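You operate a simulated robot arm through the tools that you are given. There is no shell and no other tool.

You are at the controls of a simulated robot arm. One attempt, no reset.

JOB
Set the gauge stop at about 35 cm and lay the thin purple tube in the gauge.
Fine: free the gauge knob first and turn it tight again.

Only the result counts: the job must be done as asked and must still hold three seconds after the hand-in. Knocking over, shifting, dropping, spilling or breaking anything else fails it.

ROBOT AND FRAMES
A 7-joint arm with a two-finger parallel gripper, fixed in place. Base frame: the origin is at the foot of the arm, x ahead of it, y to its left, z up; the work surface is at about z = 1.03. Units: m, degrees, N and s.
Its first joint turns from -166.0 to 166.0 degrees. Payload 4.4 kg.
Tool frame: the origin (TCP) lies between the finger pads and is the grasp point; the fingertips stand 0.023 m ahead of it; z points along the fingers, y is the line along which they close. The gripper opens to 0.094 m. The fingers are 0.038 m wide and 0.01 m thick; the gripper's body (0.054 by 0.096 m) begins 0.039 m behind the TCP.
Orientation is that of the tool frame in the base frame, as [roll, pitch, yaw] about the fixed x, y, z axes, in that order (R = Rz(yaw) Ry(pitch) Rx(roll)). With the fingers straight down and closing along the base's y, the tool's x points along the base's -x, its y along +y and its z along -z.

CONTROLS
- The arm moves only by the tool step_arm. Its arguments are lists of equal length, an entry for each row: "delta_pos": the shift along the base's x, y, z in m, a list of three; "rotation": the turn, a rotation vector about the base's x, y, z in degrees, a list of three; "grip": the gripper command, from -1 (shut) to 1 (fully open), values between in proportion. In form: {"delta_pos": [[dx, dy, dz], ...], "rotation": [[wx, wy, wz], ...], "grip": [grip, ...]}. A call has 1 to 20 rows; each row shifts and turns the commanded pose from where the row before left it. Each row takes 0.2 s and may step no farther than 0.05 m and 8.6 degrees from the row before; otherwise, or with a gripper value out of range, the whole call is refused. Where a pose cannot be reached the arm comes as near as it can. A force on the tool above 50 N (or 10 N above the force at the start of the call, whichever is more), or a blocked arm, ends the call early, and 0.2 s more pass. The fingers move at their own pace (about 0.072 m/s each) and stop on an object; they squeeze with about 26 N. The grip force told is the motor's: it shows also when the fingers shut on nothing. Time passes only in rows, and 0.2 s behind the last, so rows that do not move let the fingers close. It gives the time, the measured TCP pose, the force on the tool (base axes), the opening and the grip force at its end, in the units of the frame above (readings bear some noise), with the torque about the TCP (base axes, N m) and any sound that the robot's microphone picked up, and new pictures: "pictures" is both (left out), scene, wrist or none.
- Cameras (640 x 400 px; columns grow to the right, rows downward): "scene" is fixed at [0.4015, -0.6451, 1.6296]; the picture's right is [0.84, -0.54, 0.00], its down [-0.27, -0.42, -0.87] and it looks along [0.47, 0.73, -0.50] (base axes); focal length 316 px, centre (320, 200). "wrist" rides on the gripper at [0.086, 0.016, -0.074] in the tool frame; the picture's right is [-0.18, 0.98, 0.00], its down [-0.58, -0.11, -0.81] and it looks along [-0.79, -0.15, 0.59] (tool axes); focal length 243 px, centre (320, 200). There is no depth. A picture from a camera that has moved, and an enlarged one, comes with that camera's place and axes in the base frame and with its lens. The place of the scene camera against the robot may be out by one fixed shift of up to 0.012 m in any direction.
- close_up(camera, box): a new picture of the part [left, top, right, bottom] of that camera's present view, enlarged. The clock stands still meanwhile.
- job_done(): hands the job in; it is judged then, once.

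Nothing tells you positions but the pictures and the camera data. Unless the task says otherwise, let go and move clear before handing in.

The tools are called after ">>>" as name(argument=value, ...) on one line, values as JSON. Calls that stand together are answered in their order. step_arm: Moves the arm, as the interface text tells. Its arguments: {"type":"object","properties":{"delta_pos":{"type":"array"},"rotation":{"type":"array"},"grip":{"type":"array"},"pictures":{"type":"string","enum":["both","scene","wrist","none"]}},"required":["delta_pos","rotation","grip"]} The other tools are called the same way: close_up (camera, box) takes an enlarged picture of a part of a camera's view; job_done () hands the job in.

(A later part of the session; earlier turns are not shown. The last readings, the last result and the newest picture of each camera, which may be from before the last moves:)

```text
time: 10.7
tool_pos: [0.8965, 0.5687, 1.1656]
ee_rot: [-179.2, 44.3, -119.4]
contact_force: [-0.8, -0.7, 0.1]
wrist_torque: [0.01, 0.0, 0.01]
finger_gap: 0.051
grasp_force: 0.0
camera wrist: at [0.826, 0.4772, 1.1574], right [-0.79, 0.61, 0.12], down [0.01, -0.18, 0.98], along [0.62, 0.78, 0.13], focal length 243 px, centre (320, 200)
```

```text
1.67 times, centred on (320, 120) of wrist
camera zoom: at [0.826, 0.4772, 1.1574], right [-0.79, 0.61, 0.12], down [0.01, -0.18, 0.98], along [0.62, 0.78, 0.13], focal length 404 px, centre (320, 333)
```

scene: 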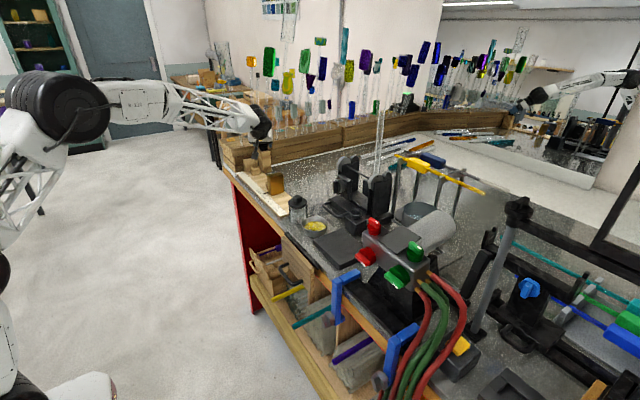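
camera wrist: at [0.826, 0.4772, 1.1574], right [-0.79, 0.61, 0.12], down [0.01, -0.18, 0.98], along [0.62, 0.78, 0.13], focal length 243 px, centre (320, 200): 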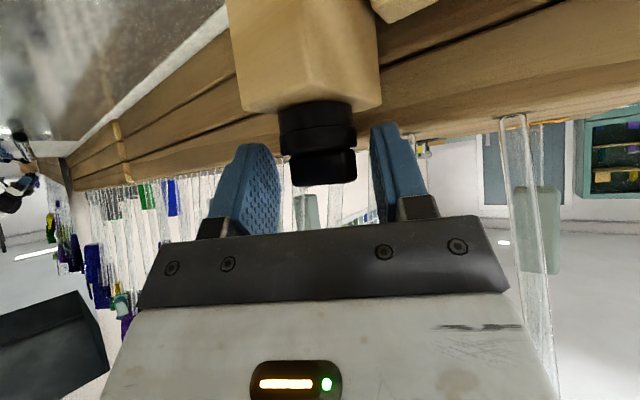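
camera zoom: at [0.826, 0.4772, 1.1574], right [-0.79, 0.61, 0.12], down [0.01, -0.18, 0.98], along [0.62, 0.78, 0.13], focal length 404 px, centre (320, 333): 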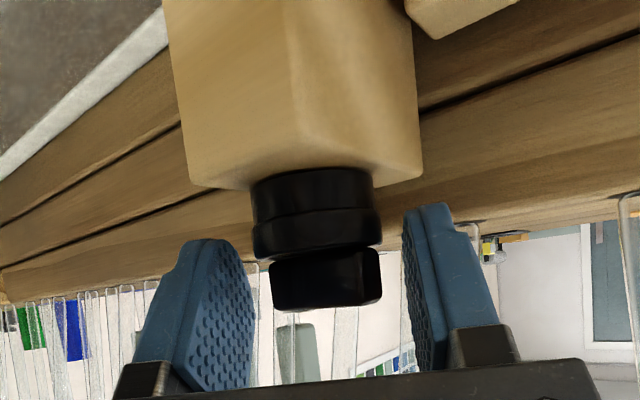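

The fingers now straddle the disc. I'll lower by 3 mm and close gently on it.

>>> step_arm(delta_pos=[[0.0005, 0, -0.003], [0, 0, 0], [0, 0, 0], [0, 0, 0]], rotation=[[0, 0, 0], [0, 0, 0], [0, 0, 0], [0, 0, 0]], grip=[0.08, -1, -1, -1])

>>> close_up(camera="wrist", box=[200, 0, 440, 240])

```text
time: 11.7
tool_pos: [0.8976, 0.5692, 1.162]
ee_rot: [-179.3, 44.3, -119.3]
contact_force: [-22.1, 8.4, -1.4]
wrist_torque: [0.26, 0.57, 0.15]
finger_gap: 0.0375
grasp_force: 44.8
camera wrist: at [0.8258, 0.4779, 1.1541], right [-0.79, 0.6, 0.12], down [0.01, -0.18, 0.98], along [0.62, 0.78, 0.13], focal length 243 px, centre (320, 200)
```

scene: 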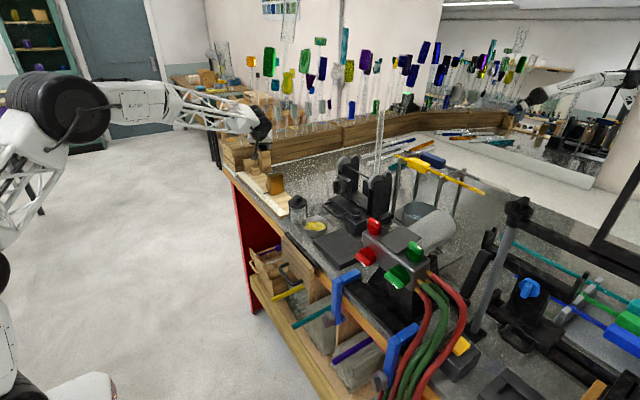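
wrist: 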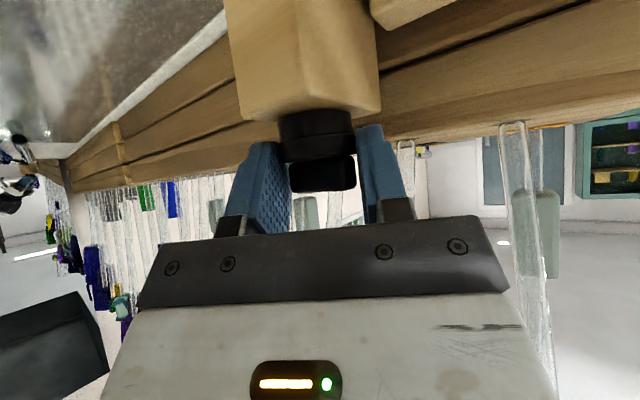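

```text
1.67 times, centred on (320, 120) of wrist
camera zoom: at [0.8258, 0.4779, 1.1541], right [-0.79, 0.6, 0.12], down [0.01, -0.18, 0.98], along [0.62, 0.78, 0.13], focal length 404 px, centre (320, 333)
```

zoom: 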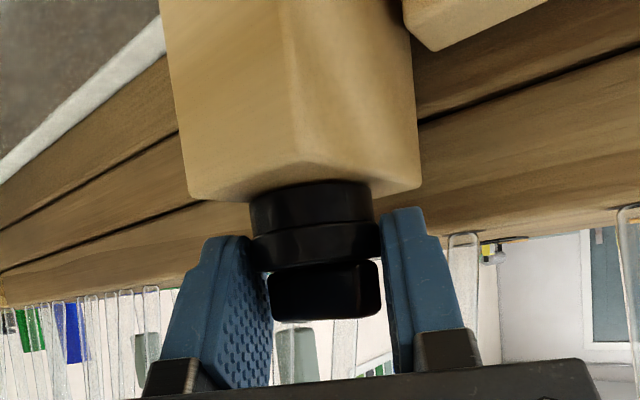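

The disc is gripped (gap 37.5 mm) with a slight sideways load. I'll relieve that, then turn counter-clockwise (seen from above) by 40°.

>>> step_arm(delta_pos=[[-0.0012, 0.0006, 0], [0.0009, -0.0004, 0], [0.0009, -0.0003, 0], [0.001, -0.0002, 0], [0.001, 0, 0], [0.001, 0.0001, 0]], rotation=[[0, 0, 0], [0, 0, 8], [0, 0, 8], [0, 0, 8], [0, 0, 8], [0, 0, 8]], grip=[-1, -1, -1, -1, -1, -1])

>>> close_up(camera="wrist", box=[200, 0, 440, 240])

>>> close_up(camera="scene", box=[235, 115, 295, 165])

```text
time: 13.1
tool_pos: [0.9018, 0.566, 1.162]
ee_rot: [-179.2, 44.3, -79.5]
contact_force: [1.7, -0.7, -0.4]
wrist_torque: [0.49, 1.02, -0.68]
finger_gap: 0.0374
grasp_force: 44.7
camera wrist: at [0.9054, 0.4515, 1.1542], right [-0.99, -0.04, 0.12], down [0.12, -0.13, 0.98], along [-0.03, 0.99, 0.13], focal length 243 px, centre (320, 200)
```

scene: 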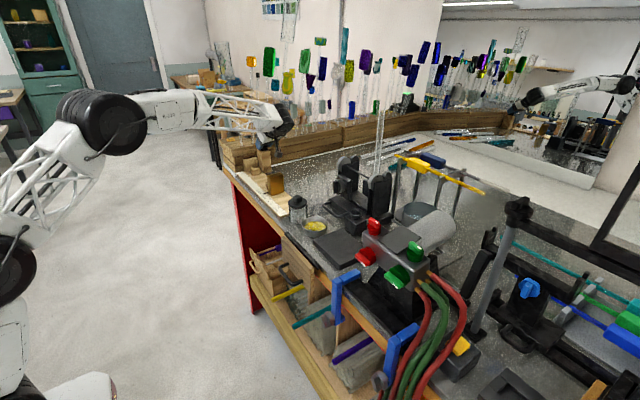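
wrist: 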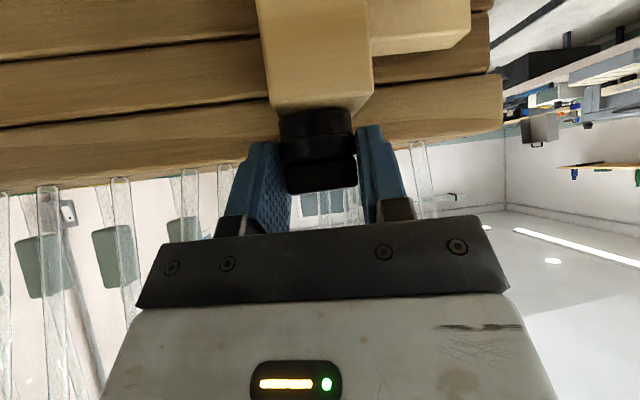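

```text
1.67 times, centred on (320, 120) of wrist
camera zoom: at [0.9054, 0.4515, 1.1542], right [-0.99, -0.04, 0.12], down [0.12, -0.13, 0.98], along [-0.03, 0.99, 0.13], focal length 404 px, centre (320, 333)
```

zoom: 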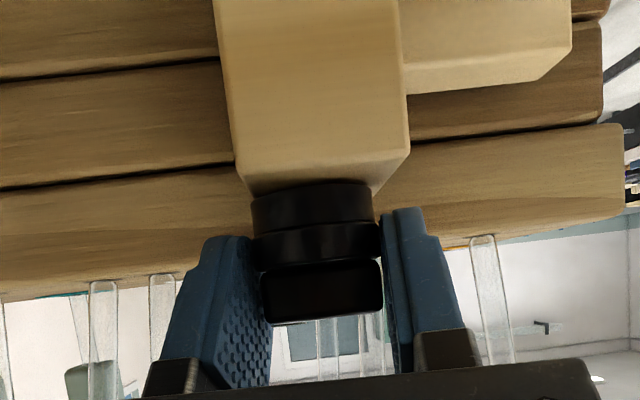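

```text
8.00 times, centred on (265, 140) of scene
camera zoom: at [0.4015, -0.6451, 1.6296], right [0.84, -0.54, 0.0], down [-0.27, -0.42, -0.87], along [0.47, 0.73, -0.5], focal length 2529 px, centre (760, 680)
```

zoom: 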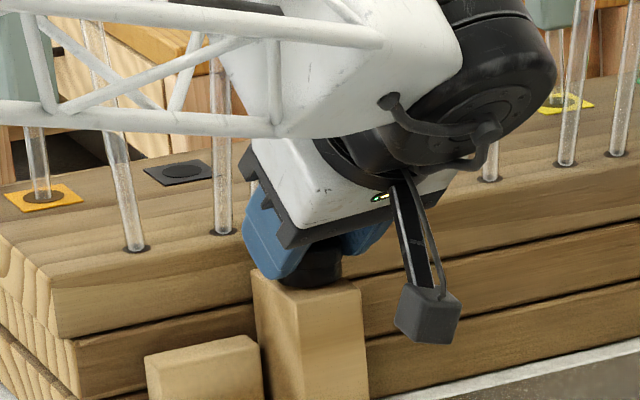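

The hand turned 40°, with noticeable torque. I need to know whether the knob turned or slipped, so I'll zoom in on the rib.

>>> close_up(camera="wrist", box=[270, 90, 370, 210])

```text
3.33 times, centred on (320, 150) of wrist
camera zoom: at [0.9054, 0.4515, 1.1542], right [-0.99, -0.04, 0.12], down [0.12, -0.13, 0.98], along [-0.03, 0.99, 0.13], focal length 809 px, centre (320, 367)
```

zoom: 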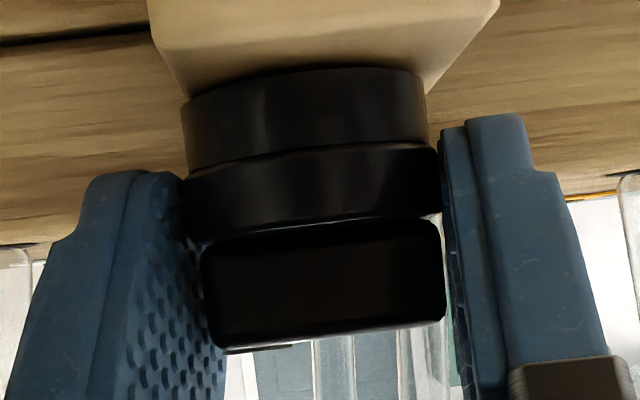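

The rib still points along x, so the fingers slipped counter-clockwise at about 0.7 N·m. I'll try the other direction while still gripping, to find out which way it moves.

>>> step_arm(delta_pos=[[-0.001, 0, 0], [-0.001, 0, 0], [-0.001, 0.0002, 0], [-0.0009, 0.0003, 0], [-0.0009, 0.0004, 0]], rotation=[[0, 0, -8], [0, 0, -8], [0, 0, -8], [0, 0, -8], [0, 0, -8]], grip=[-1, -1, -1, -1, -1], pictures="wrist")

>>> close_up(camera="wrist", box=[270, 90, 370, 210])

```text
time: 14.3
tool_pos: [0.8965, 0.5677, 1.1619]
ee_rot: [-179.3, 44.3, -119.6]
contact_force: [-3.5, -16.7, 3.2]
wrist_torque: [-0.04, 0.39, -0.04]
finger_gap: 0.0377
grasp_force: 45.2
camera wrist: at [0.8251, 0.4773, 1.1541], right [-0.79, 0.61, 0.12], down [0.01, -0.18, 0.98], along [0.62, 0.77, 0.13], focal length 243 px, centre (320, 200)
```

wrist: 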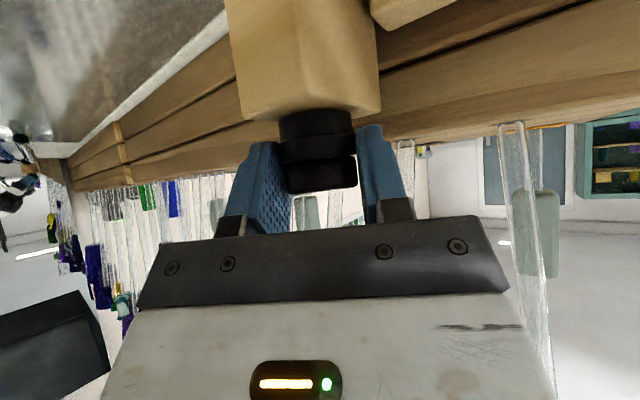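

```text
3.33 times, centred on (320, 150) of wrist
camera zoom: at [0.8251, 0.4773, 1.1541], right [-0.79, 0.61, 0.12], down [0.01, -0.18, 0.98], along [0.62, 0.77, 0.13], focal length 809 px, centre (320, 367)
```

zoom: 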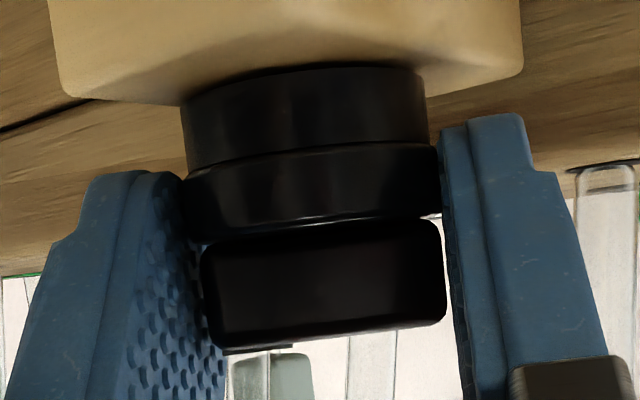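

The rib now looks the same relative to the hand as it did at the other end, which suggests the knob followed the hand clockwise. I'll open and back off to check the white mark.

>>> step_arm(delta_pos=[[0, 0, 0], [0, 0, 0], [-0.01, -0.018, 0.021], [-0.01, -0.018, 0.021], [-0.01, -0.018, 0.021], [-0.01, -0.018, 0.021]], rotation=[[0, 0, 0], [0, 0, 0], [0, 0, 0], [0, 0, 0], [0, 0, 0], [0, 0, 0]], grip=[0.08, 0.08, 0.08, 0.08, 0.08, 0.08], pictures="wrist")

>>> close_up(camera="wrist", box=[240, 0, 400, 120])

>>> close_up(camera="scene", box=[250, 130, 280, 155])

```text
time: 15.7
tool_pos: [0.8565, 0.4946, 1.2441]
ee_rot: [-179.2, 44.3, -119.5]
contact_force: [0.6, -0.2, -0.2]
wrist_torque: [0.02, 0.01, 0.03]
finger_gap: 0.0507
grasp_force: 0.0
camera wrist: at [0.7856, 0.4047, 1.2374], right [-0.79, 0.61, 0.12], down [0.01, -0.18, 0.98], along [0.62, 0.78, 0.13], focal length 243 px, centre (320, 200)
```

wrist: 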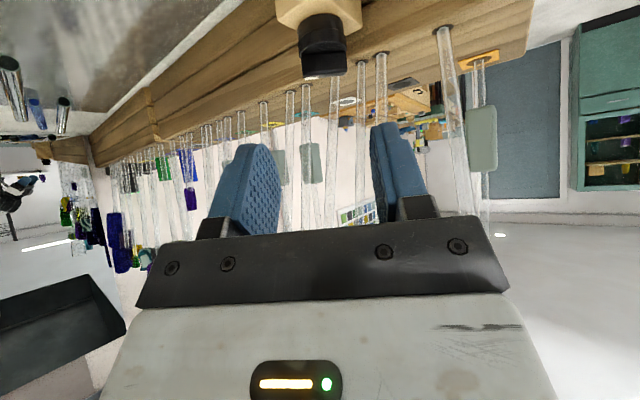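

```text
3.33 times, centred on (320, 60) of wrist
camera zoom: at [0.7856, 0.4047, 1.2374], right [-0.79, 0.61, 0.12], down [0.01, -0.18, 0.98], along [0.62, 0.78, 0.13], focal length 809 px, centre (320, 667)
```

zoom: 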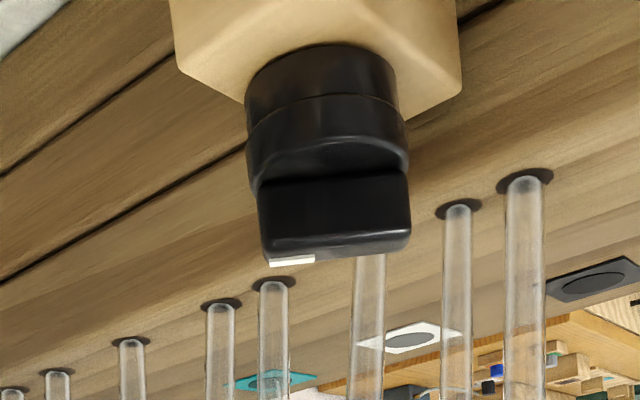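

```text
16.00 times, centred on (265, 142) of scene
camera zoom: at [0.4015, -0.6451, 1.6296], right [0.84, -0.54, 0.0], down [-0.27, -0.42, -0.87], along [0.47, 0.73, -0.5], focal length 5058 px, centre (1200, 1120)
```

zoom: 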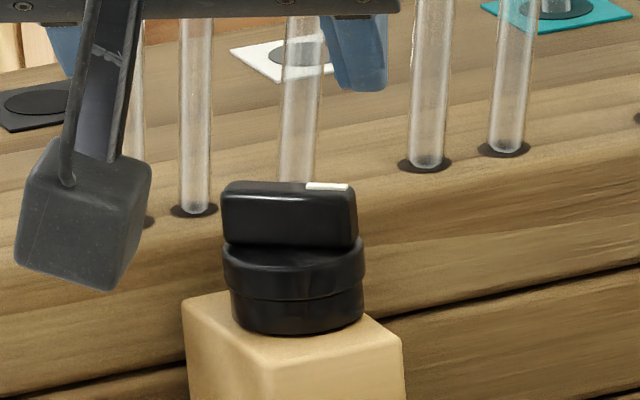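

The white mark has swung clockwise by about 38°, toward (+x, −y). It was blocked counter-clockwise, so clockwise is the freeing direction on this knob. I'll make another clockwise stroke by re-entering, rotating open to azimuth 100°, gripping and turning back to 60°.

>>> step_arm(delta_pos=[[0.0101, 0.0184, -0.0205], [0.0101, 0.0184, -0.0205], [0.0101, 0.0184, -0.0205], [0.0101, 0.0184, -0.0205], [0.0009, -0.0004, 0], [0.0009, -0.0003, 0], [0.0009, -0.0002, 0], [0.001, 0, 0], [0.001, 0.0001, 0], [0, 0, 0], [0, 0, 0], [0, 0, 0], [-0.001, -0.0001, 0], [-0.001, 0, 0], [-0.0009, 0.0002, 0], [-0.0009, 0.0003, 0], [-0.0009, 0.0004, 0]], rotation=[[0, 0, 0], [0, 0, 0], [0, 0, 0], [0, 0, 0], [0, 0, 8], [0, 0, 8], [0, 0, 8], [0, 0, 8], [0, 0, 8], [0, 0, 0], [0, 0, 0], [0, 0, 0], [0, 0, -8], [0, 0, -8], [0, 0, -8], [0, 0, -8], [0, 0, -8]], grip=[0.08, 0.08, 0.08, 0.08, 0.08, 0.08, 0.08, 0.08, 0.08, -1, -1, -1, -1, -1, -1, -1, -1], pictures="wrist")

>>> close_up(camera="wrist", box=[270, 90, 370, 210])

```text
time: 19.3
tool_pos: [0.897, 0.5704, 1.163]
ee_rot: [-179.3, 44.2, -119.4]
contact_force: [1.6, 12.7, -13.0]
wrist_torque: [-0.34, 0.27, 0.05]
finger_gap: 0.0372
grasp_force: 45.1
camera wrist: at [0.8265, 0.4797, 1.1556], right [-0.79, 0.61, 0.12], down [0.01, -0.18, 0.98], along [0.62, 0.77, 0.13], focal length 243 px, centre (320, 200)
```

wrist: 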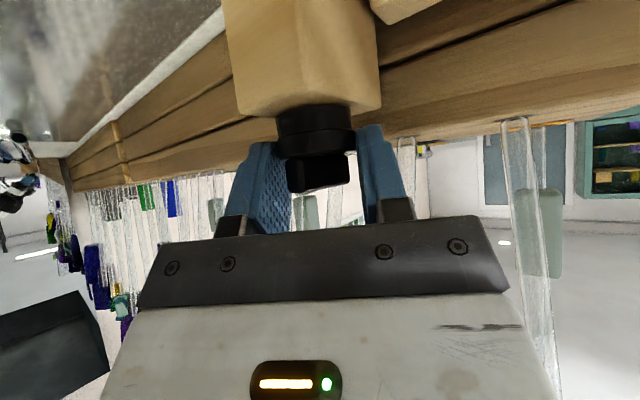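

```text
3.33 times, centred on (320, 150) of wrist
camera zoom: at [0.8265, 0.4797, 1.1556], right [-0.79, 0.61, 0.12], down [0.01, -0.18, 0.98], along [0.62, 0.77, 0.13], focal length 809 px, centre (320, 367)
```

zoom: 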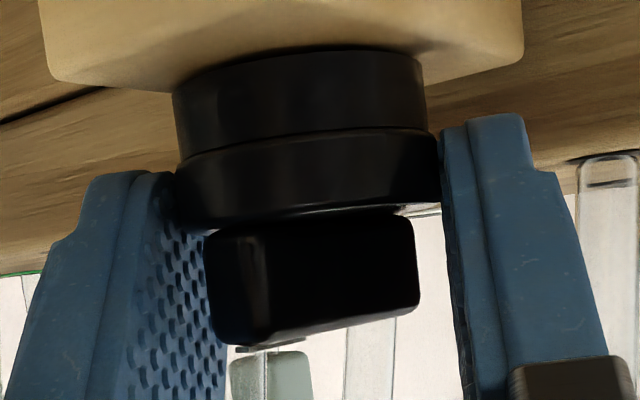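

The rib turned further, to about −75° in total. I'll do one more clockwise stroke in place so that it is definitely free.

>>> step_arm(delta_pos=[[0, -0.002, 0], [0, 0, 0], [0.0009, -0.0004, 0], [0.0009, -0.0003, 0], [0.0009, -0.0002, 0], [0.001, 0, 0], [0.001, 0.0001, 0], [0, 0, 0], [0, 0, 0], [0, 0, 0], [-0.001, -0.0001, 0], [-0.001, 0, 0], [-0.0009, 0.0002, 0], [-0.0009, 0.0003, 0], [-0.0009, 0.0004, 0], [0, 0, 0], [0, 0, 0], [-0.01, -0.018, 0.021], [-0.01, -0.018, 0.021], [-0.01, -0.018, 0.021]], rotation=[[0, 0, 0], [0, 0, 0], [0, 0, 8], [0, 0, 8], [0, 0, 8], [0, 0, 8], [0, 0, 8], [0, 0, 0], [0, 0, 0], [0, 0, 0], [0, 0, -8], [0, 0, -8], [0, 0, -8], [0, 0, -8], [0, 0, -8], [0, 0, 0], [0, 0, 0], [0, 0, 0], [0, 0, 0], [0, 0, 0]], grip=[0.08, 0.08, 0.08, 0.08, 0.08, 0.08, 0.08, -1, -1, -1, -1, -1, -1, -1, -1, 0.08, 0.08, 0.08, 0.08, 0.08], pictures="wrist")

>>> close_up(camera="wrist", box=[240, 0, 400, 120])

>>> close_up(camera="scene", box=[250, 130, 280, 155])

```text
time: 23.5
tool_pos: [0.8663, 0.5141, 1.2258]
ee_rot: [-179.4, 44.2, -119.5]
contact_force: [0.5, 0.1, 0.0]
wrist_torque: [0.03, 0.0, -0.01]
finger_gap: 0.0508
grasp_force: 0.0
camera wrist: at [0.7956, 0.4224, 1.2181], right [-0.79, 0.61, 0.12], down [0.01, -0.18, 0.98], along [0.62, 0.78, 0.13], focal length 243 px, centre (320, 200)
```

wrist: 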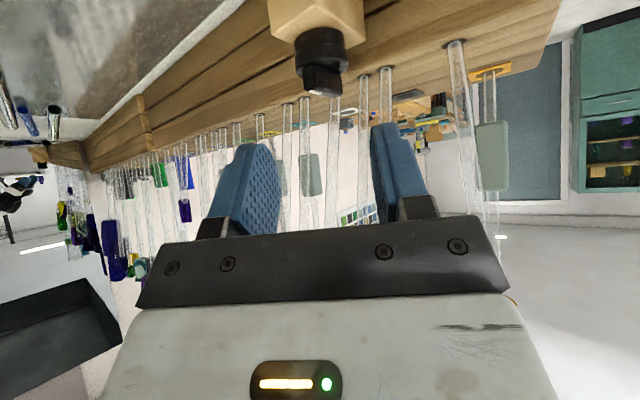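

```text
3.33 times, centred on (320, 60) of wrist
camera zoom: at [0.7956, 0.4224, 1.2181], right [-0.79, 0.61, 0.12], down [0.01, -0.18, 0.98], along [0.62, 0.78, 0.13], focal length 809 px, centre (320, 667)
```

zoom: 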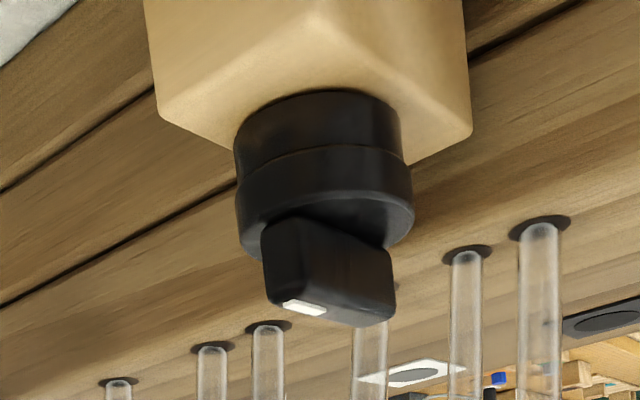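

```text
16.00 times, centred on (265, 142) of scene
camera zoom: at [0.4015, -0.6451, 1.6296], right [0.84, -0.54, 0.0], down [-0.27, -0.42, -0.87], along [0.47, 0.73, -0.5], focal length 5058 px, centre (1200, 1120)
```

zoom: 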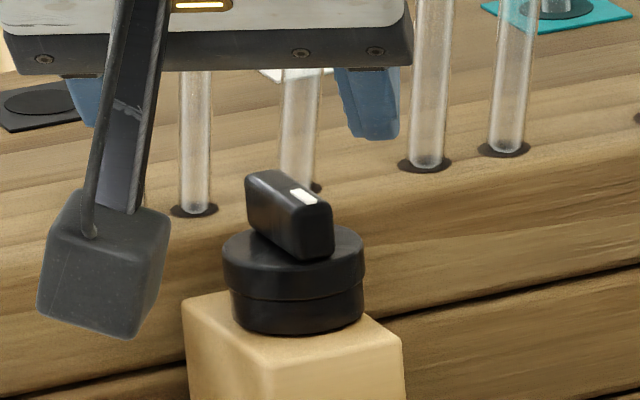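

The rib now points toward roughly −80°, so it has turned at least a quarter turn. I'll back away, bring the tool upright again and look at the stop.

>>> step_arm(delta_pos=[[-0.02, -0.03, 0.025], [-0.025, -0.03, 0.025], [-0.025, -0.03, 0.02], [-0.025, -0.02, 0.015], [-0.025, -0.02, 0.01], [-0.02, -0.01, 0], [-0.02, -0.01, 0], [-0.02, -0.01, 0], [-0.02, -0.01, 0], [-0.02, -0.01, 0], [-0.02, -0.01, 0], [-0.02, 0, 0], [-0.02, 0, 0], [-0.02, 0, 0], [-0.02, 0, 0]], rotation=[[0, 0, 0], [-6.43, 3.64, 0], [-6.43, 3.64, 0], [-6.43, 3.64, 0], [-6.43, 3.64, 0], [-6.43, 3.64, 0], [-6.43, 3.64, 0], [0, 0, -7.56], [0, 0, -7.56], [0, 0, -7.56], [0, 0, -7.56], [0, 0, -7.56], [0, 0, -7.56], [0, 0, -7.56], [0, 0, -7.56]], grip=[0.3, 0.3, 0.3, 0.3, 0.3, 0.3, 0.3, 0.3, 0.3, 0.3, 0.3, 0.3, 0.3, 0.3, 0.3])

>>> close_up(camera="wrist", box=[200, 60, 440, 200])

>>> close_up(camera="scene", box=[235, 130, 295, 220])

>>> close_up(camera="scene", box=[250, 130, 280, 155])

```text
time: 26.7
tool_pos: [0.5485, 0.3238, 1.3208]
ee_rot: [-179.3, 0.0, 179.9]
contact_force: [1.5, -0.6, -0.1]
wrist_torque: [-0.01, 0.02, 0.0]
finger_gap: 0.0608
grasp_force: 0.1
camera wrist: at [0.4613, 0.341, 1.3947], right [0.18, 0.98, -0.01], down [0.58, -0.1, 0.81], along [0.79, -0.16, -0.59], focal length 243 px, centre (320, 200)
```

scene: 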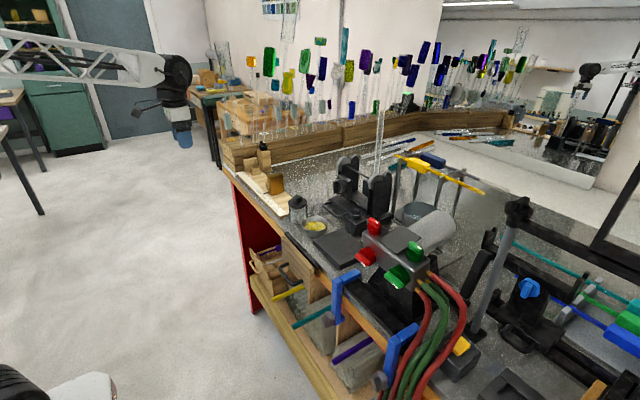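
wrist: 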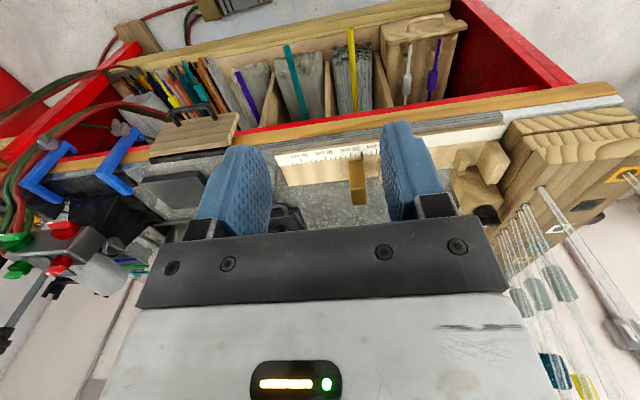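

```text
2.67 times, centred on (320, 130) of wrist
camera zoom: at [0.4613, 0.341, 1.3947], right [0.18, 0.98, -0.01], down [0.58, -0.1, 0.81], along [0.79, -0.16, -0.59], focal length 647 px, centre (320, 387)
```

zoom: 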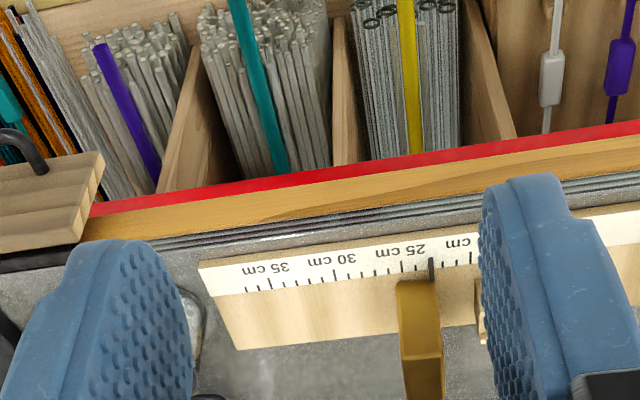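

```text
4.44 times, centred on (265, 175) of scene
camera zoom: at [0.4015, -0.6451, 1.6296], right [0.84, -0.54, 0.0], down [-0.27, -0.42, -0.87], along [0.47, 0.73, -0.5], focal length 1405 px, centre (564, 311)
```

zoom: 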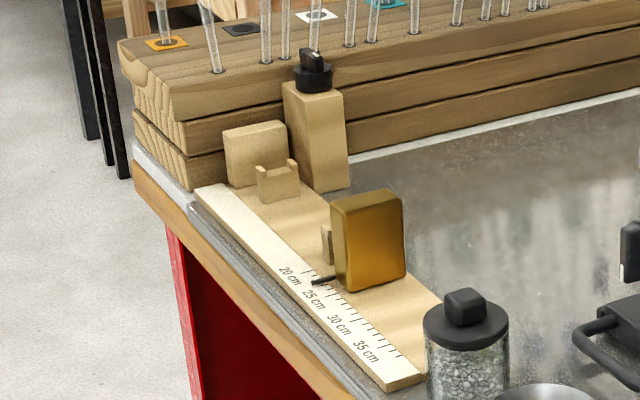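

```text
16.00 times, centred on (265, 142) of scene
camera zoom: at [0.4015, -0.6451, 1.6296], right [0.84, -0.54, 0.0], down [-0.27, -0.42, -0.87], along [0.47, 0.73, -0.5], focal length 5058 px, centre (1200, 1120)
```

zoom: 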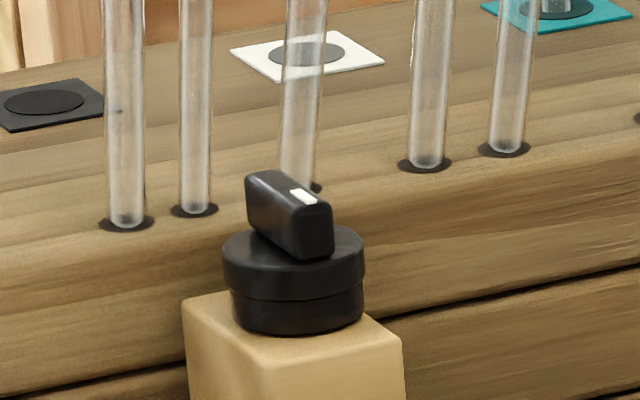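

The stop is a brass block at about x 0.81–0.86, y 0.33–0.36, with its top at z ≈ 1.12 and the pointer near 23 cm. I'll move above it with the fingers open.

>>> step_arm(delta_pos=[[0.0472, 0.003, 0], [0.0472, 0.003, 0], [0.0472, 0.003, 0], [0.0472, 0.003, 0], [0.0472, 0.003, 0], [0.0472, 0.003, -0.02], [0, 0, -0.03], [0, 0, -0.03], [0, 0, -0.03], [0, 0, 0]], rotation=[[0, 0, 0], [0, 0, 0], [0, 0, 0], [0, 0, 0], [0, 0, 0], [0, 0, 0], [0, 0, 0], [0, 0, 0], [0, 0, 0], [0, 0, 0]], grip=[0.3, 0.3, 0.3, 0.3, 0.3, 0.3, 0.3, 0.3, 0.3, 0.3])

>>> close_up(camera="wrist", box=[180, 0, 460, 200])

>>> close_up(camera="scene", box=[235, 120, 315, 220])

```text
refused: row 6 steps farther than a row can; nothing moved
```

```text
2.00 times, centred on (320, 100) of wrist
camera zoom: at [0.4613, 0.341, 1.3947], right [0.18, 0.98, -0.01], down [0.58, -0.1, 0.81], along [0.79, -0.16, -0.59], focal length 485 px, centre (320, 400)
```

zoom: 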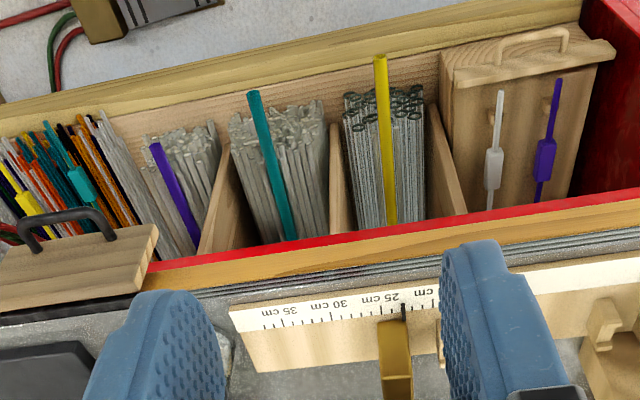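

```text
4.00 times, centred on (275, 170) of scene
camera zoom: at [0.4015, -0.6451, 1.6296], right [0.84, -0.54, 0.0], down [-0.27, -0.42, -0.87], along [0.47, 0.73, -0.5], focal length 1265 px, centre (500, 320)
```

zoom: 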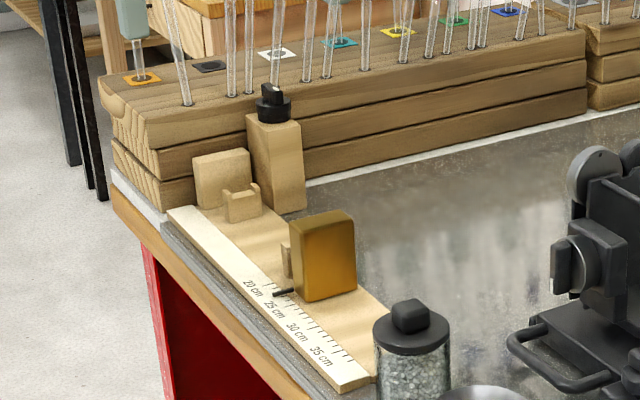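

>>> step_arm(delta_pos=[[0.0472, 0.003, 0], [0.0472, 0.003, 0], [0.0472, 0.003, 0], [0.0472, 0.003, 0], [0.0472, 0.003, 0], [0.0472, 0.003, 0], [0, 0, -0.035], [0, 0, -0.035], [0, 0, -0.035], [0, 0, 0]], rotation=[[0, 0, 0], [0, 0, 0], [0, 0, 0], [0, 0, 0], [0, 0, 0], [0, 0, 0], [0, 0, 0], [0, 0, 0], [0, 0, 0], [0, 0, 0]], grip=[0.3, 0.3, 0.3, 0.3, 0.3, 0.3, 0.3, 0.3, 0.3, 0.3])

>>> close_up(camera="wrist", box=[180, 0, 460, 200])

>>> close_up(camera="scene", box=[235, 120, 315, 220])

```text
time: 28.9
tool_pos: [0.8294, 0.3441, 1.2163]
ee_rot: [-179.4, 0.1, -179.9]
contact_force: [-0.7, 1.2, 0.0]
wrist_torque: [0.0, 0.03, 0.03]
finger_gap: 0.0608
grasp_force: 0.0
camera wrist: at [0.7428, 0.361, 1.2895], right [0.18, 0.98, -0.01], down [0.58, -0.1, 0.81], along [0.79, -0.15, -0.59], focal length 243 px, centre (320, 200)
```

scene: 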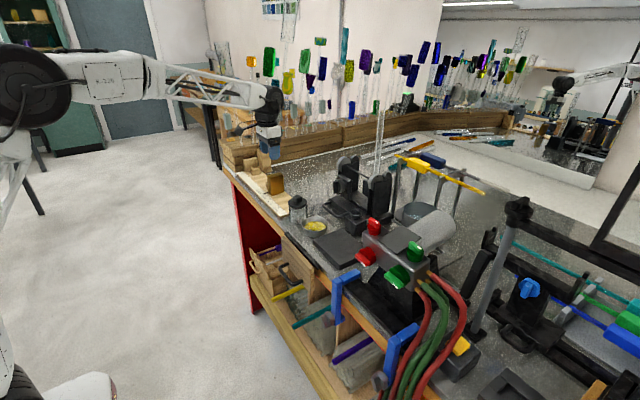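
wrist: 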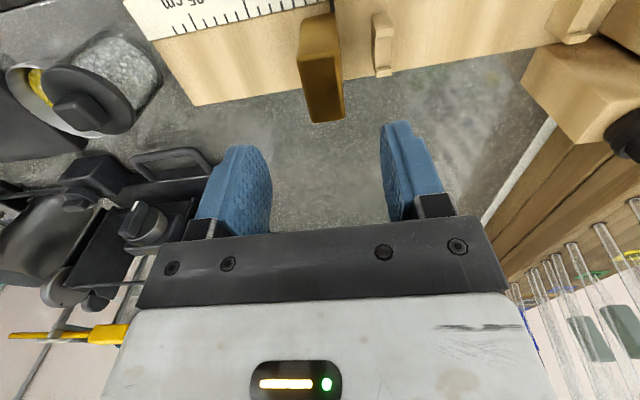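

```text
2.00 times, centred on (320, 100) of wrist
camera zoom: at [0.7428, 0.361, 1.2895], right [0.18, 0.98, -0.01], down [0.58, -0.1, 0.81], along [0.79, -0.15, -0.59], focal length 485 px, centre (320, 400)
```

zoom: 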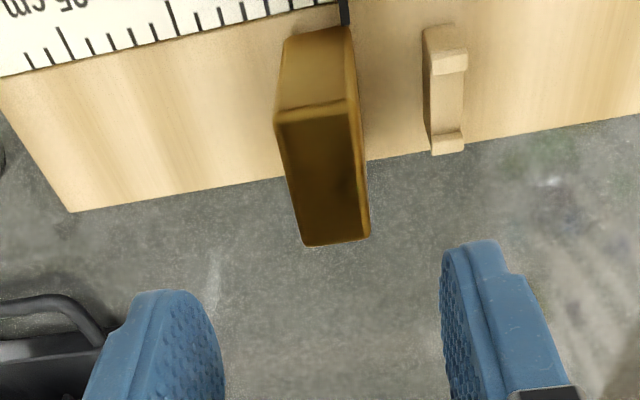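

```text
4.00 times, centred on (275, 170) of scene
camera zoom: at [0.4015, -0.6451, 1.6296], right [0.84, -0.54, 0.0], down [-0.27, -0.42, -0.87], along [0.47, 0.73, -0.5], focal length 1265 px, centre (500, 320)
```

zoom: 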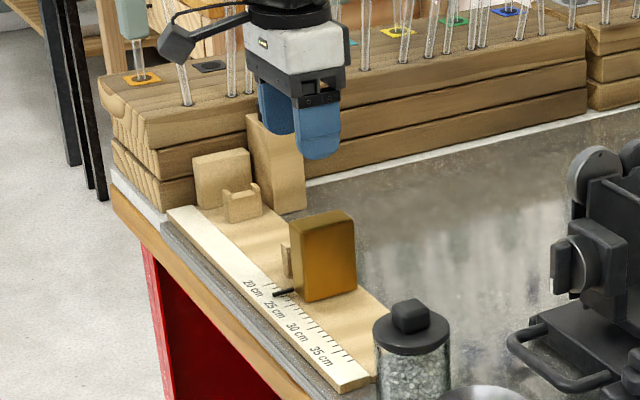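

The block is centred at about (0.838, 0.344), right under the fingers. I'll lower onto its upper part and grip it.

>>> step_arm(delta_pos=[[0.007, 0, -0.026], [0, 0, -0.026], [0, 0, -0.026], [0, 0, -0.026], [0, 0, 0], [0, 0, 0], [0, 0, 0]], rotation=[[0, 0, 0], [0, 0, 0], [0, 0, 0], [0, 0, 0], [0, 0, 0], [0, 0, 0], [0, 0, 0]], grip=[0.1, 0.1, 0.1, 0.1, -1, -1, -1])

>>> close_up(camera="wrist", box=[180, 0, 460, 200])

>>> close_up(camera="scene", box=[235, 120, 315, 220])

```text
time: 30.5
tool_pos: [0.8362, 0.3422, 1.1136]
ee_rot: [-179.3, 0.0, 180.0]
contact_force: [-6.4, -0.3, -0.8]
wrist_torque: [0.83, -0.5, -0.82]
finger_gap: 0.0297
grasp_force: 45.0
camera wrist: at [0.7504, 0.3589, 1.1873], right [0.18, 0.98, -0.01], down [0.58, -0.1, 0.81], along [0.79, -0.15, -0.59], focal length 243 px, centre (320, 200)
```

scene: 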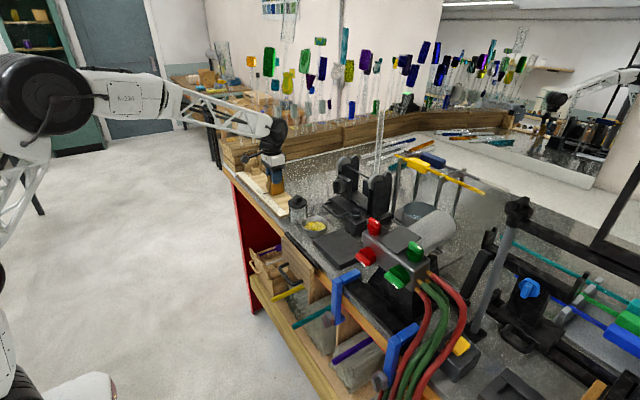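
wrist: 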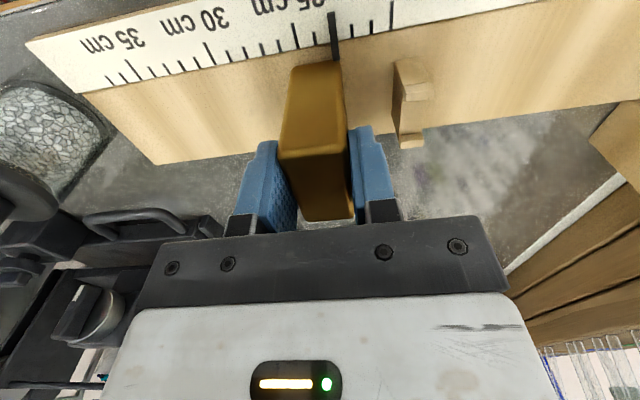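

```text
2.00 times, centred on (320, 100) of wrist
camera zoom: at [0.7504, 0.3589, 1.1873], right [0.18, 0.98, -0.01], down [0.58, -0.1, 0.81], along [0.79, -0.15, -0.59], focal length 485 px, centre (320, 400)
```

zoom: 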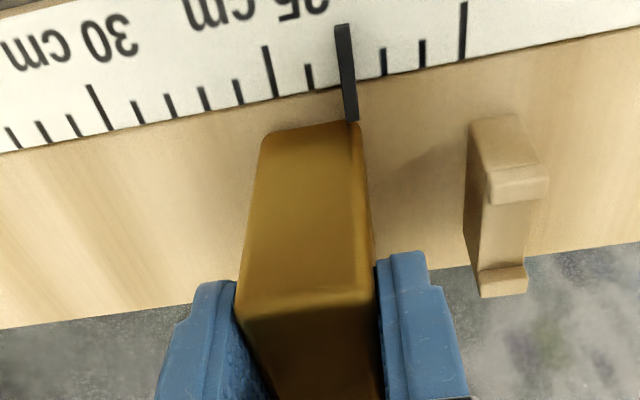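

```text
4.00 times, centred on (275, 170) of scene
camera zoom: at [0.4015, -0.6451, 1.6296], right [0.84, -0.54, 0.0], down [-0.27, -0.42, -0.87], along [0.47, 0.73, -0.5], focal length 1265 px, centre (500, 320)
```

zoom: 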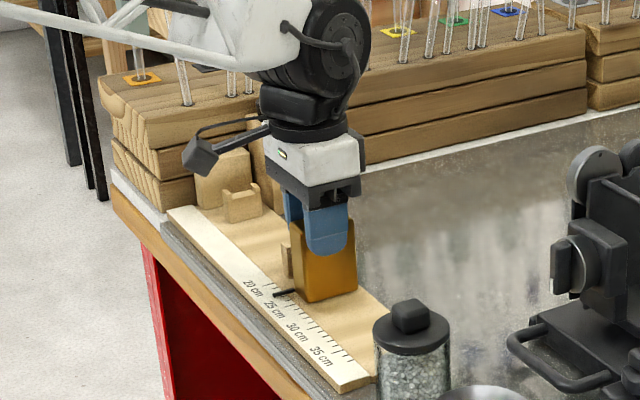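

The stop is gripped and its pointer reads 23 cm. I'll try sliding it 2 cm toward −y to check that it is free.

>>> step_arm(delta_pos=[[0, -0.004, 0], [0, -0.008, 0], [0, -0.008, 0]], rotation=[[0, 0, 0], [0, 0, 0], [0, 0, 0]], grip=[-1, -1, -1], pictures="wrist")

```text
time: 31.3
tool_pos: [0.8383, 0.3221, 1.1137]
ee_rot: [-179.4, 0.0, 180.0]
contact_force: [5.9, 0.0, 4.7]
wrist_torque: [0.75, 1.09, -0.14]
finger_gap: 0.0298
grasp_force: 44.8
camera wrist: at [0.7503, 0.3388, 1.1873], right [0.18, 0.98, -0.01], down [0.58, -0.1, 0.81], along [0.79, -0.15, -0.59], focal length 243 px, centre (320, 200)
```

wrist: 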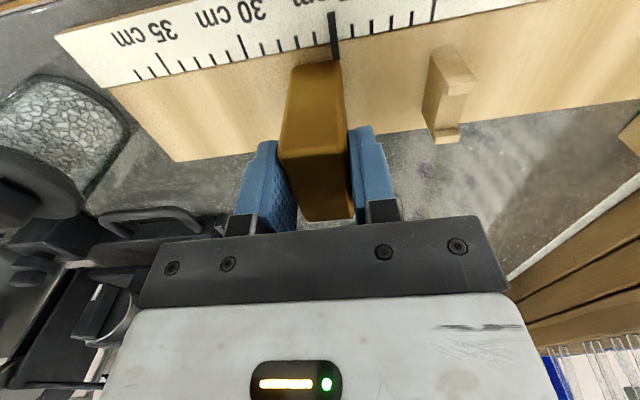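

It slides freely, and the pointer now reads 25 cm. I'll slide it on toward 35 cm, stopping a little short to read the scale.

>>> step_arm(delta_pos=[[0, -0.008, 0], [0, -0.012, 0], [0, -0.012, 0], [0, -0.012, 0], [0, -0.012, 0], [0, -0.012, 0], [0, -0.012, 0], [0, -0.012, 0], [0, -0.006, 0], [0, 0, 0]], rotation=[[0, 0, 0], [0, 0, 0], [0, 0, 0], [0, 0, 0], [0, 0, 0], [0, 0, 0], [0, 0, 0], [0, 0, 0], [0, 0, 0], [0, 0, 0]], grip=[-1, -1, -1, -1, -1, -1, -1, -1, -1, -1])

>>> close_up(camera="wrist", box=[220, 0, 440, 120])

>>> close_up(camera="scene", box=[245, 160, 305, 230])

```text
time: 33.5
tool_pos: [0.8374, 0.2244, 1.1129]
ee_rot: [-179.3, -0.1, -179.9]
contact_force: [-6.0, 0.1, 9.6]
wrist_torque: [0.86, -0.45, -0.67]
finger_gap: 0.0299
grasp_force: 45.1
camera wrist: at [0.7503, 0.241, 1.1873], right [0.18, 0.98, -0.01], down [0.58, -0.1, 0.81], along [0.79, -0.15, -0.59], focal length 243 px, centre (320, 200)
```

scene: 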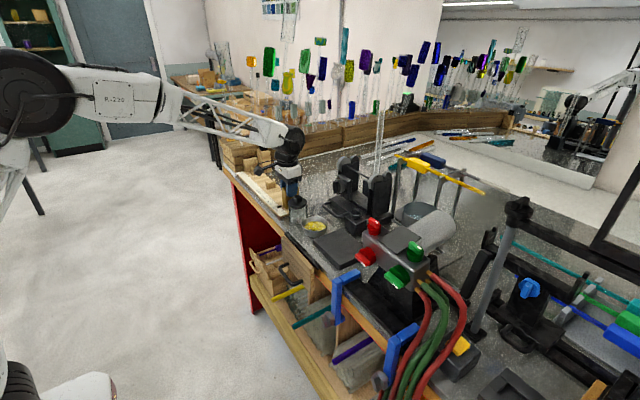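
wrist: 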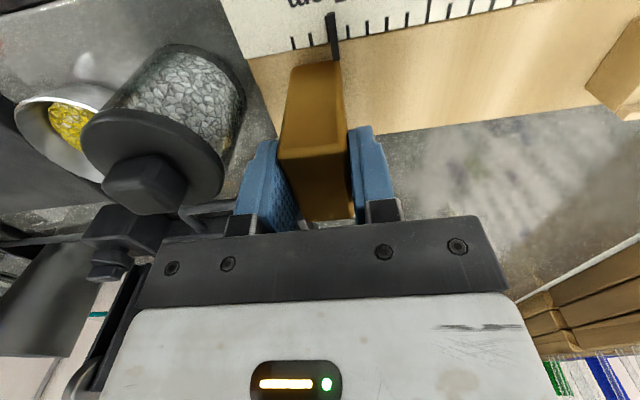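

```text
2.91 times, centred on (330, 60) of wrist
camera zoom: at [0.7503, 0.241, 1.1873], right [0.18, 0.98, -0.01], down [0.58, -0.1, 0.81], along [0.79, -0.15, -0.59], focal length 706 px, centre (291, 607)
```

zoom: 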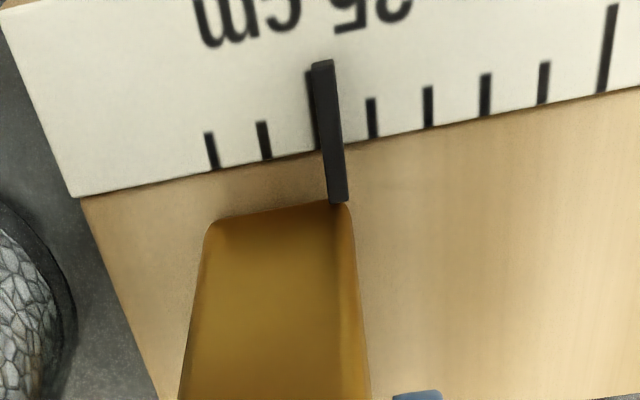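

```text
5.71 times, centred on (275, 195) of scene
camera zoom: at [0.4015, -0.6451, 1.6296], right [0.84, -0.54, 0.0], down [-0.27, -0.42, -0.87], along [0.47, 0.73, -0.5], focal length 1806 px, centre (577, 229)
```

zoom: 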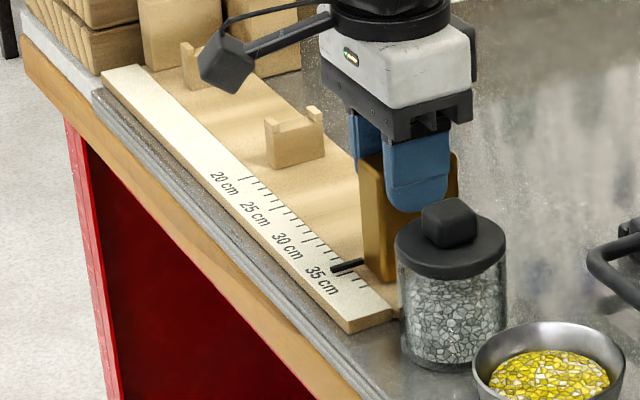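

The pointer reads about 34.8 cm. I'll nudge it the last 2 mm and recheck.

>>> step_arm(delta_pos=[[0, -0.0012, 0], [0, -0.001, 0], [0, 0, 0]], rotation=[[0, 0, 0], [0, 0, 0], [0, 0, 0]], grip=[-1, -1, -1], pictures="wrist")

>>> close_up(camera="wrist", box=[280, 0, 400, 80])

```text
time: 34.3
tool_pos: [0.8363, 0.2217, 1.1122]
ee_rot: [-179.4, 0.1, -180.0]
contact_force: [-14.4, -0.2, 21.5]
wrist_torque: [0.86, 0.72, -0.62]
finger_gap: 0.0298
grasp_force: 46.0
camera wrist: at [0.7502, 0.2391, 1.1871], right [0.18, 0.98, -0.01], down [0.58, -0.1, 0.81], along [0.79, -0.15, -0.59], focal length 243 px, centre (320, 200)
```

wrist: 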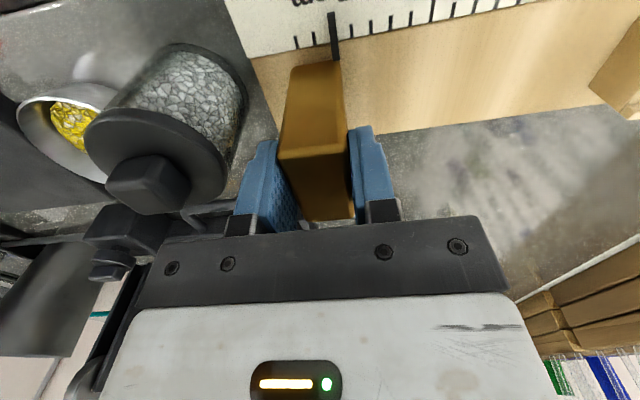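

```text
5.00 times, centred on (340, 40) of wrist
camera zoom: at [0.7502, 0.2391, 1.1871], right [0.18, 0.98, -0.01], down [0.58, -0.1, 0.81], along [0.79, -0.15, -0.59], focal length 1213 px, centre (220, 1000)
```

zoom: 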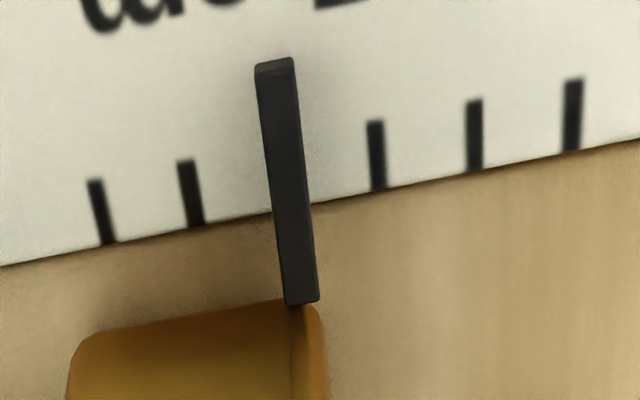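

The pointer now covers the 35 cm tick. I'll open slightly so I don't disturb the jar nearby, lift away, and check the stop stayed put.

>>> step_arm(delta_pos=[[0, 0, 0], [0, 0, 0], [0, 0, 0.02], [0, 0, 0.03], [-0.02, 0, 0.04], [-0.03, 0, 0.035]], rotation=[[0, 0, 0], [0, 0, 0], [0, 0, 0], [0, 0, 0], [0, 0, 0], [0, 0, 0]], grip=[-0.2, -0.2, -0.2, -0.2, 0.1, 0.1])

>>> close_up(camera="wrist", box=[240, 0, 400, 100])

>>> close_up(camera="scene", box=[245, 160, 305, 230])

```text
time: 35.7
tool_pos: [0.7877, 0.2199, 1.2361]
ee_rot: [-179.2, -0.2, -180.0]
contact_force: [0.3, 0.8, -1.0]
wrist_torque: [0.02, -0.01, 0.01]
finger_gap: 0.0518
grasp_force: 0.0
camera wrist: at [0.6998, 0.2373, 1.3099], right [0.18, 0.98, -0.01], down [0.58, -0.1, 0.81], along [0.79, -0.16, -0.59], focal length 243 px, centre (320, 200)
```

scene: 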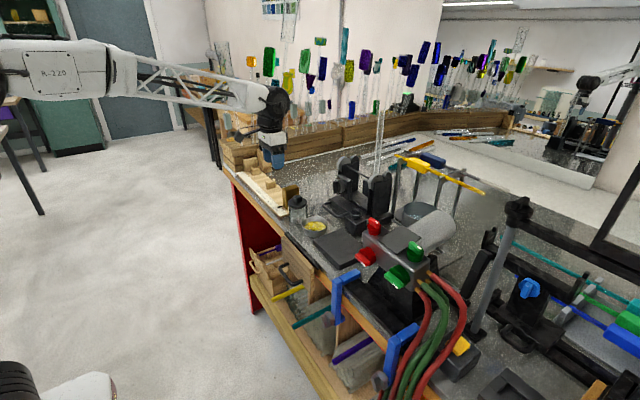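
wrist: 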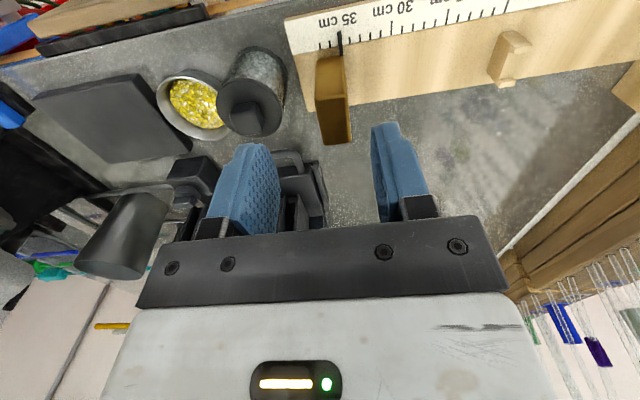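

```text
4.00 times, centred on (320, 50) of wrist
camera zoom: at [0.6998, 0.2373, 1.3099], right [0.18, 0.98, -0.01], down [0.58, -0.1, 0.81], along [0.79, -0.16, -0.59], focal length 970 px, centre (320, 800)
```

zoom: 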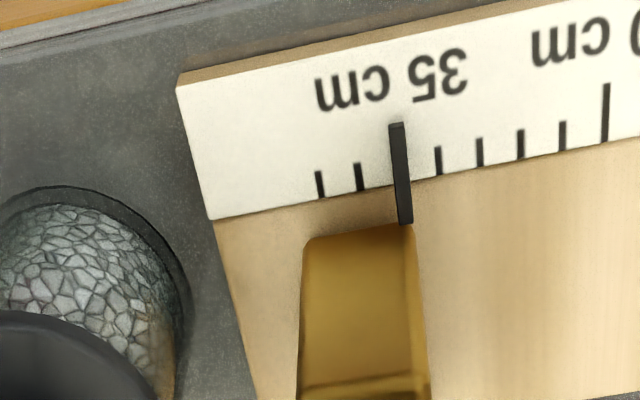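

```text
5.71 times, centred on (275, 195) of scene
camera zoom: at [0.4015, -0.6451, 1.6296], right [0.84, -0.54, 0.0], down [-0.27, -0.42, -0.87], along [0.47, 0.73, -0.5], focal length 1806 px, centre (577, 229)
```

zoom: 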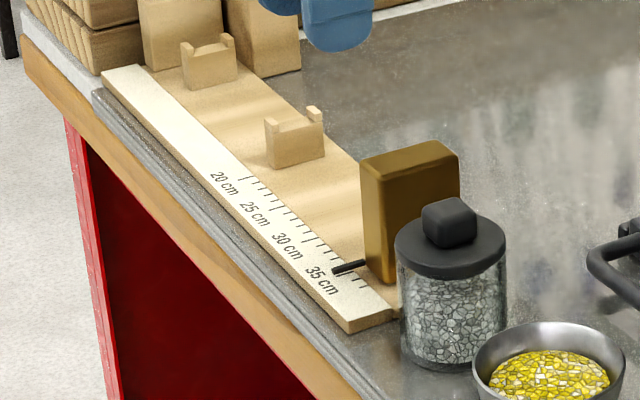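

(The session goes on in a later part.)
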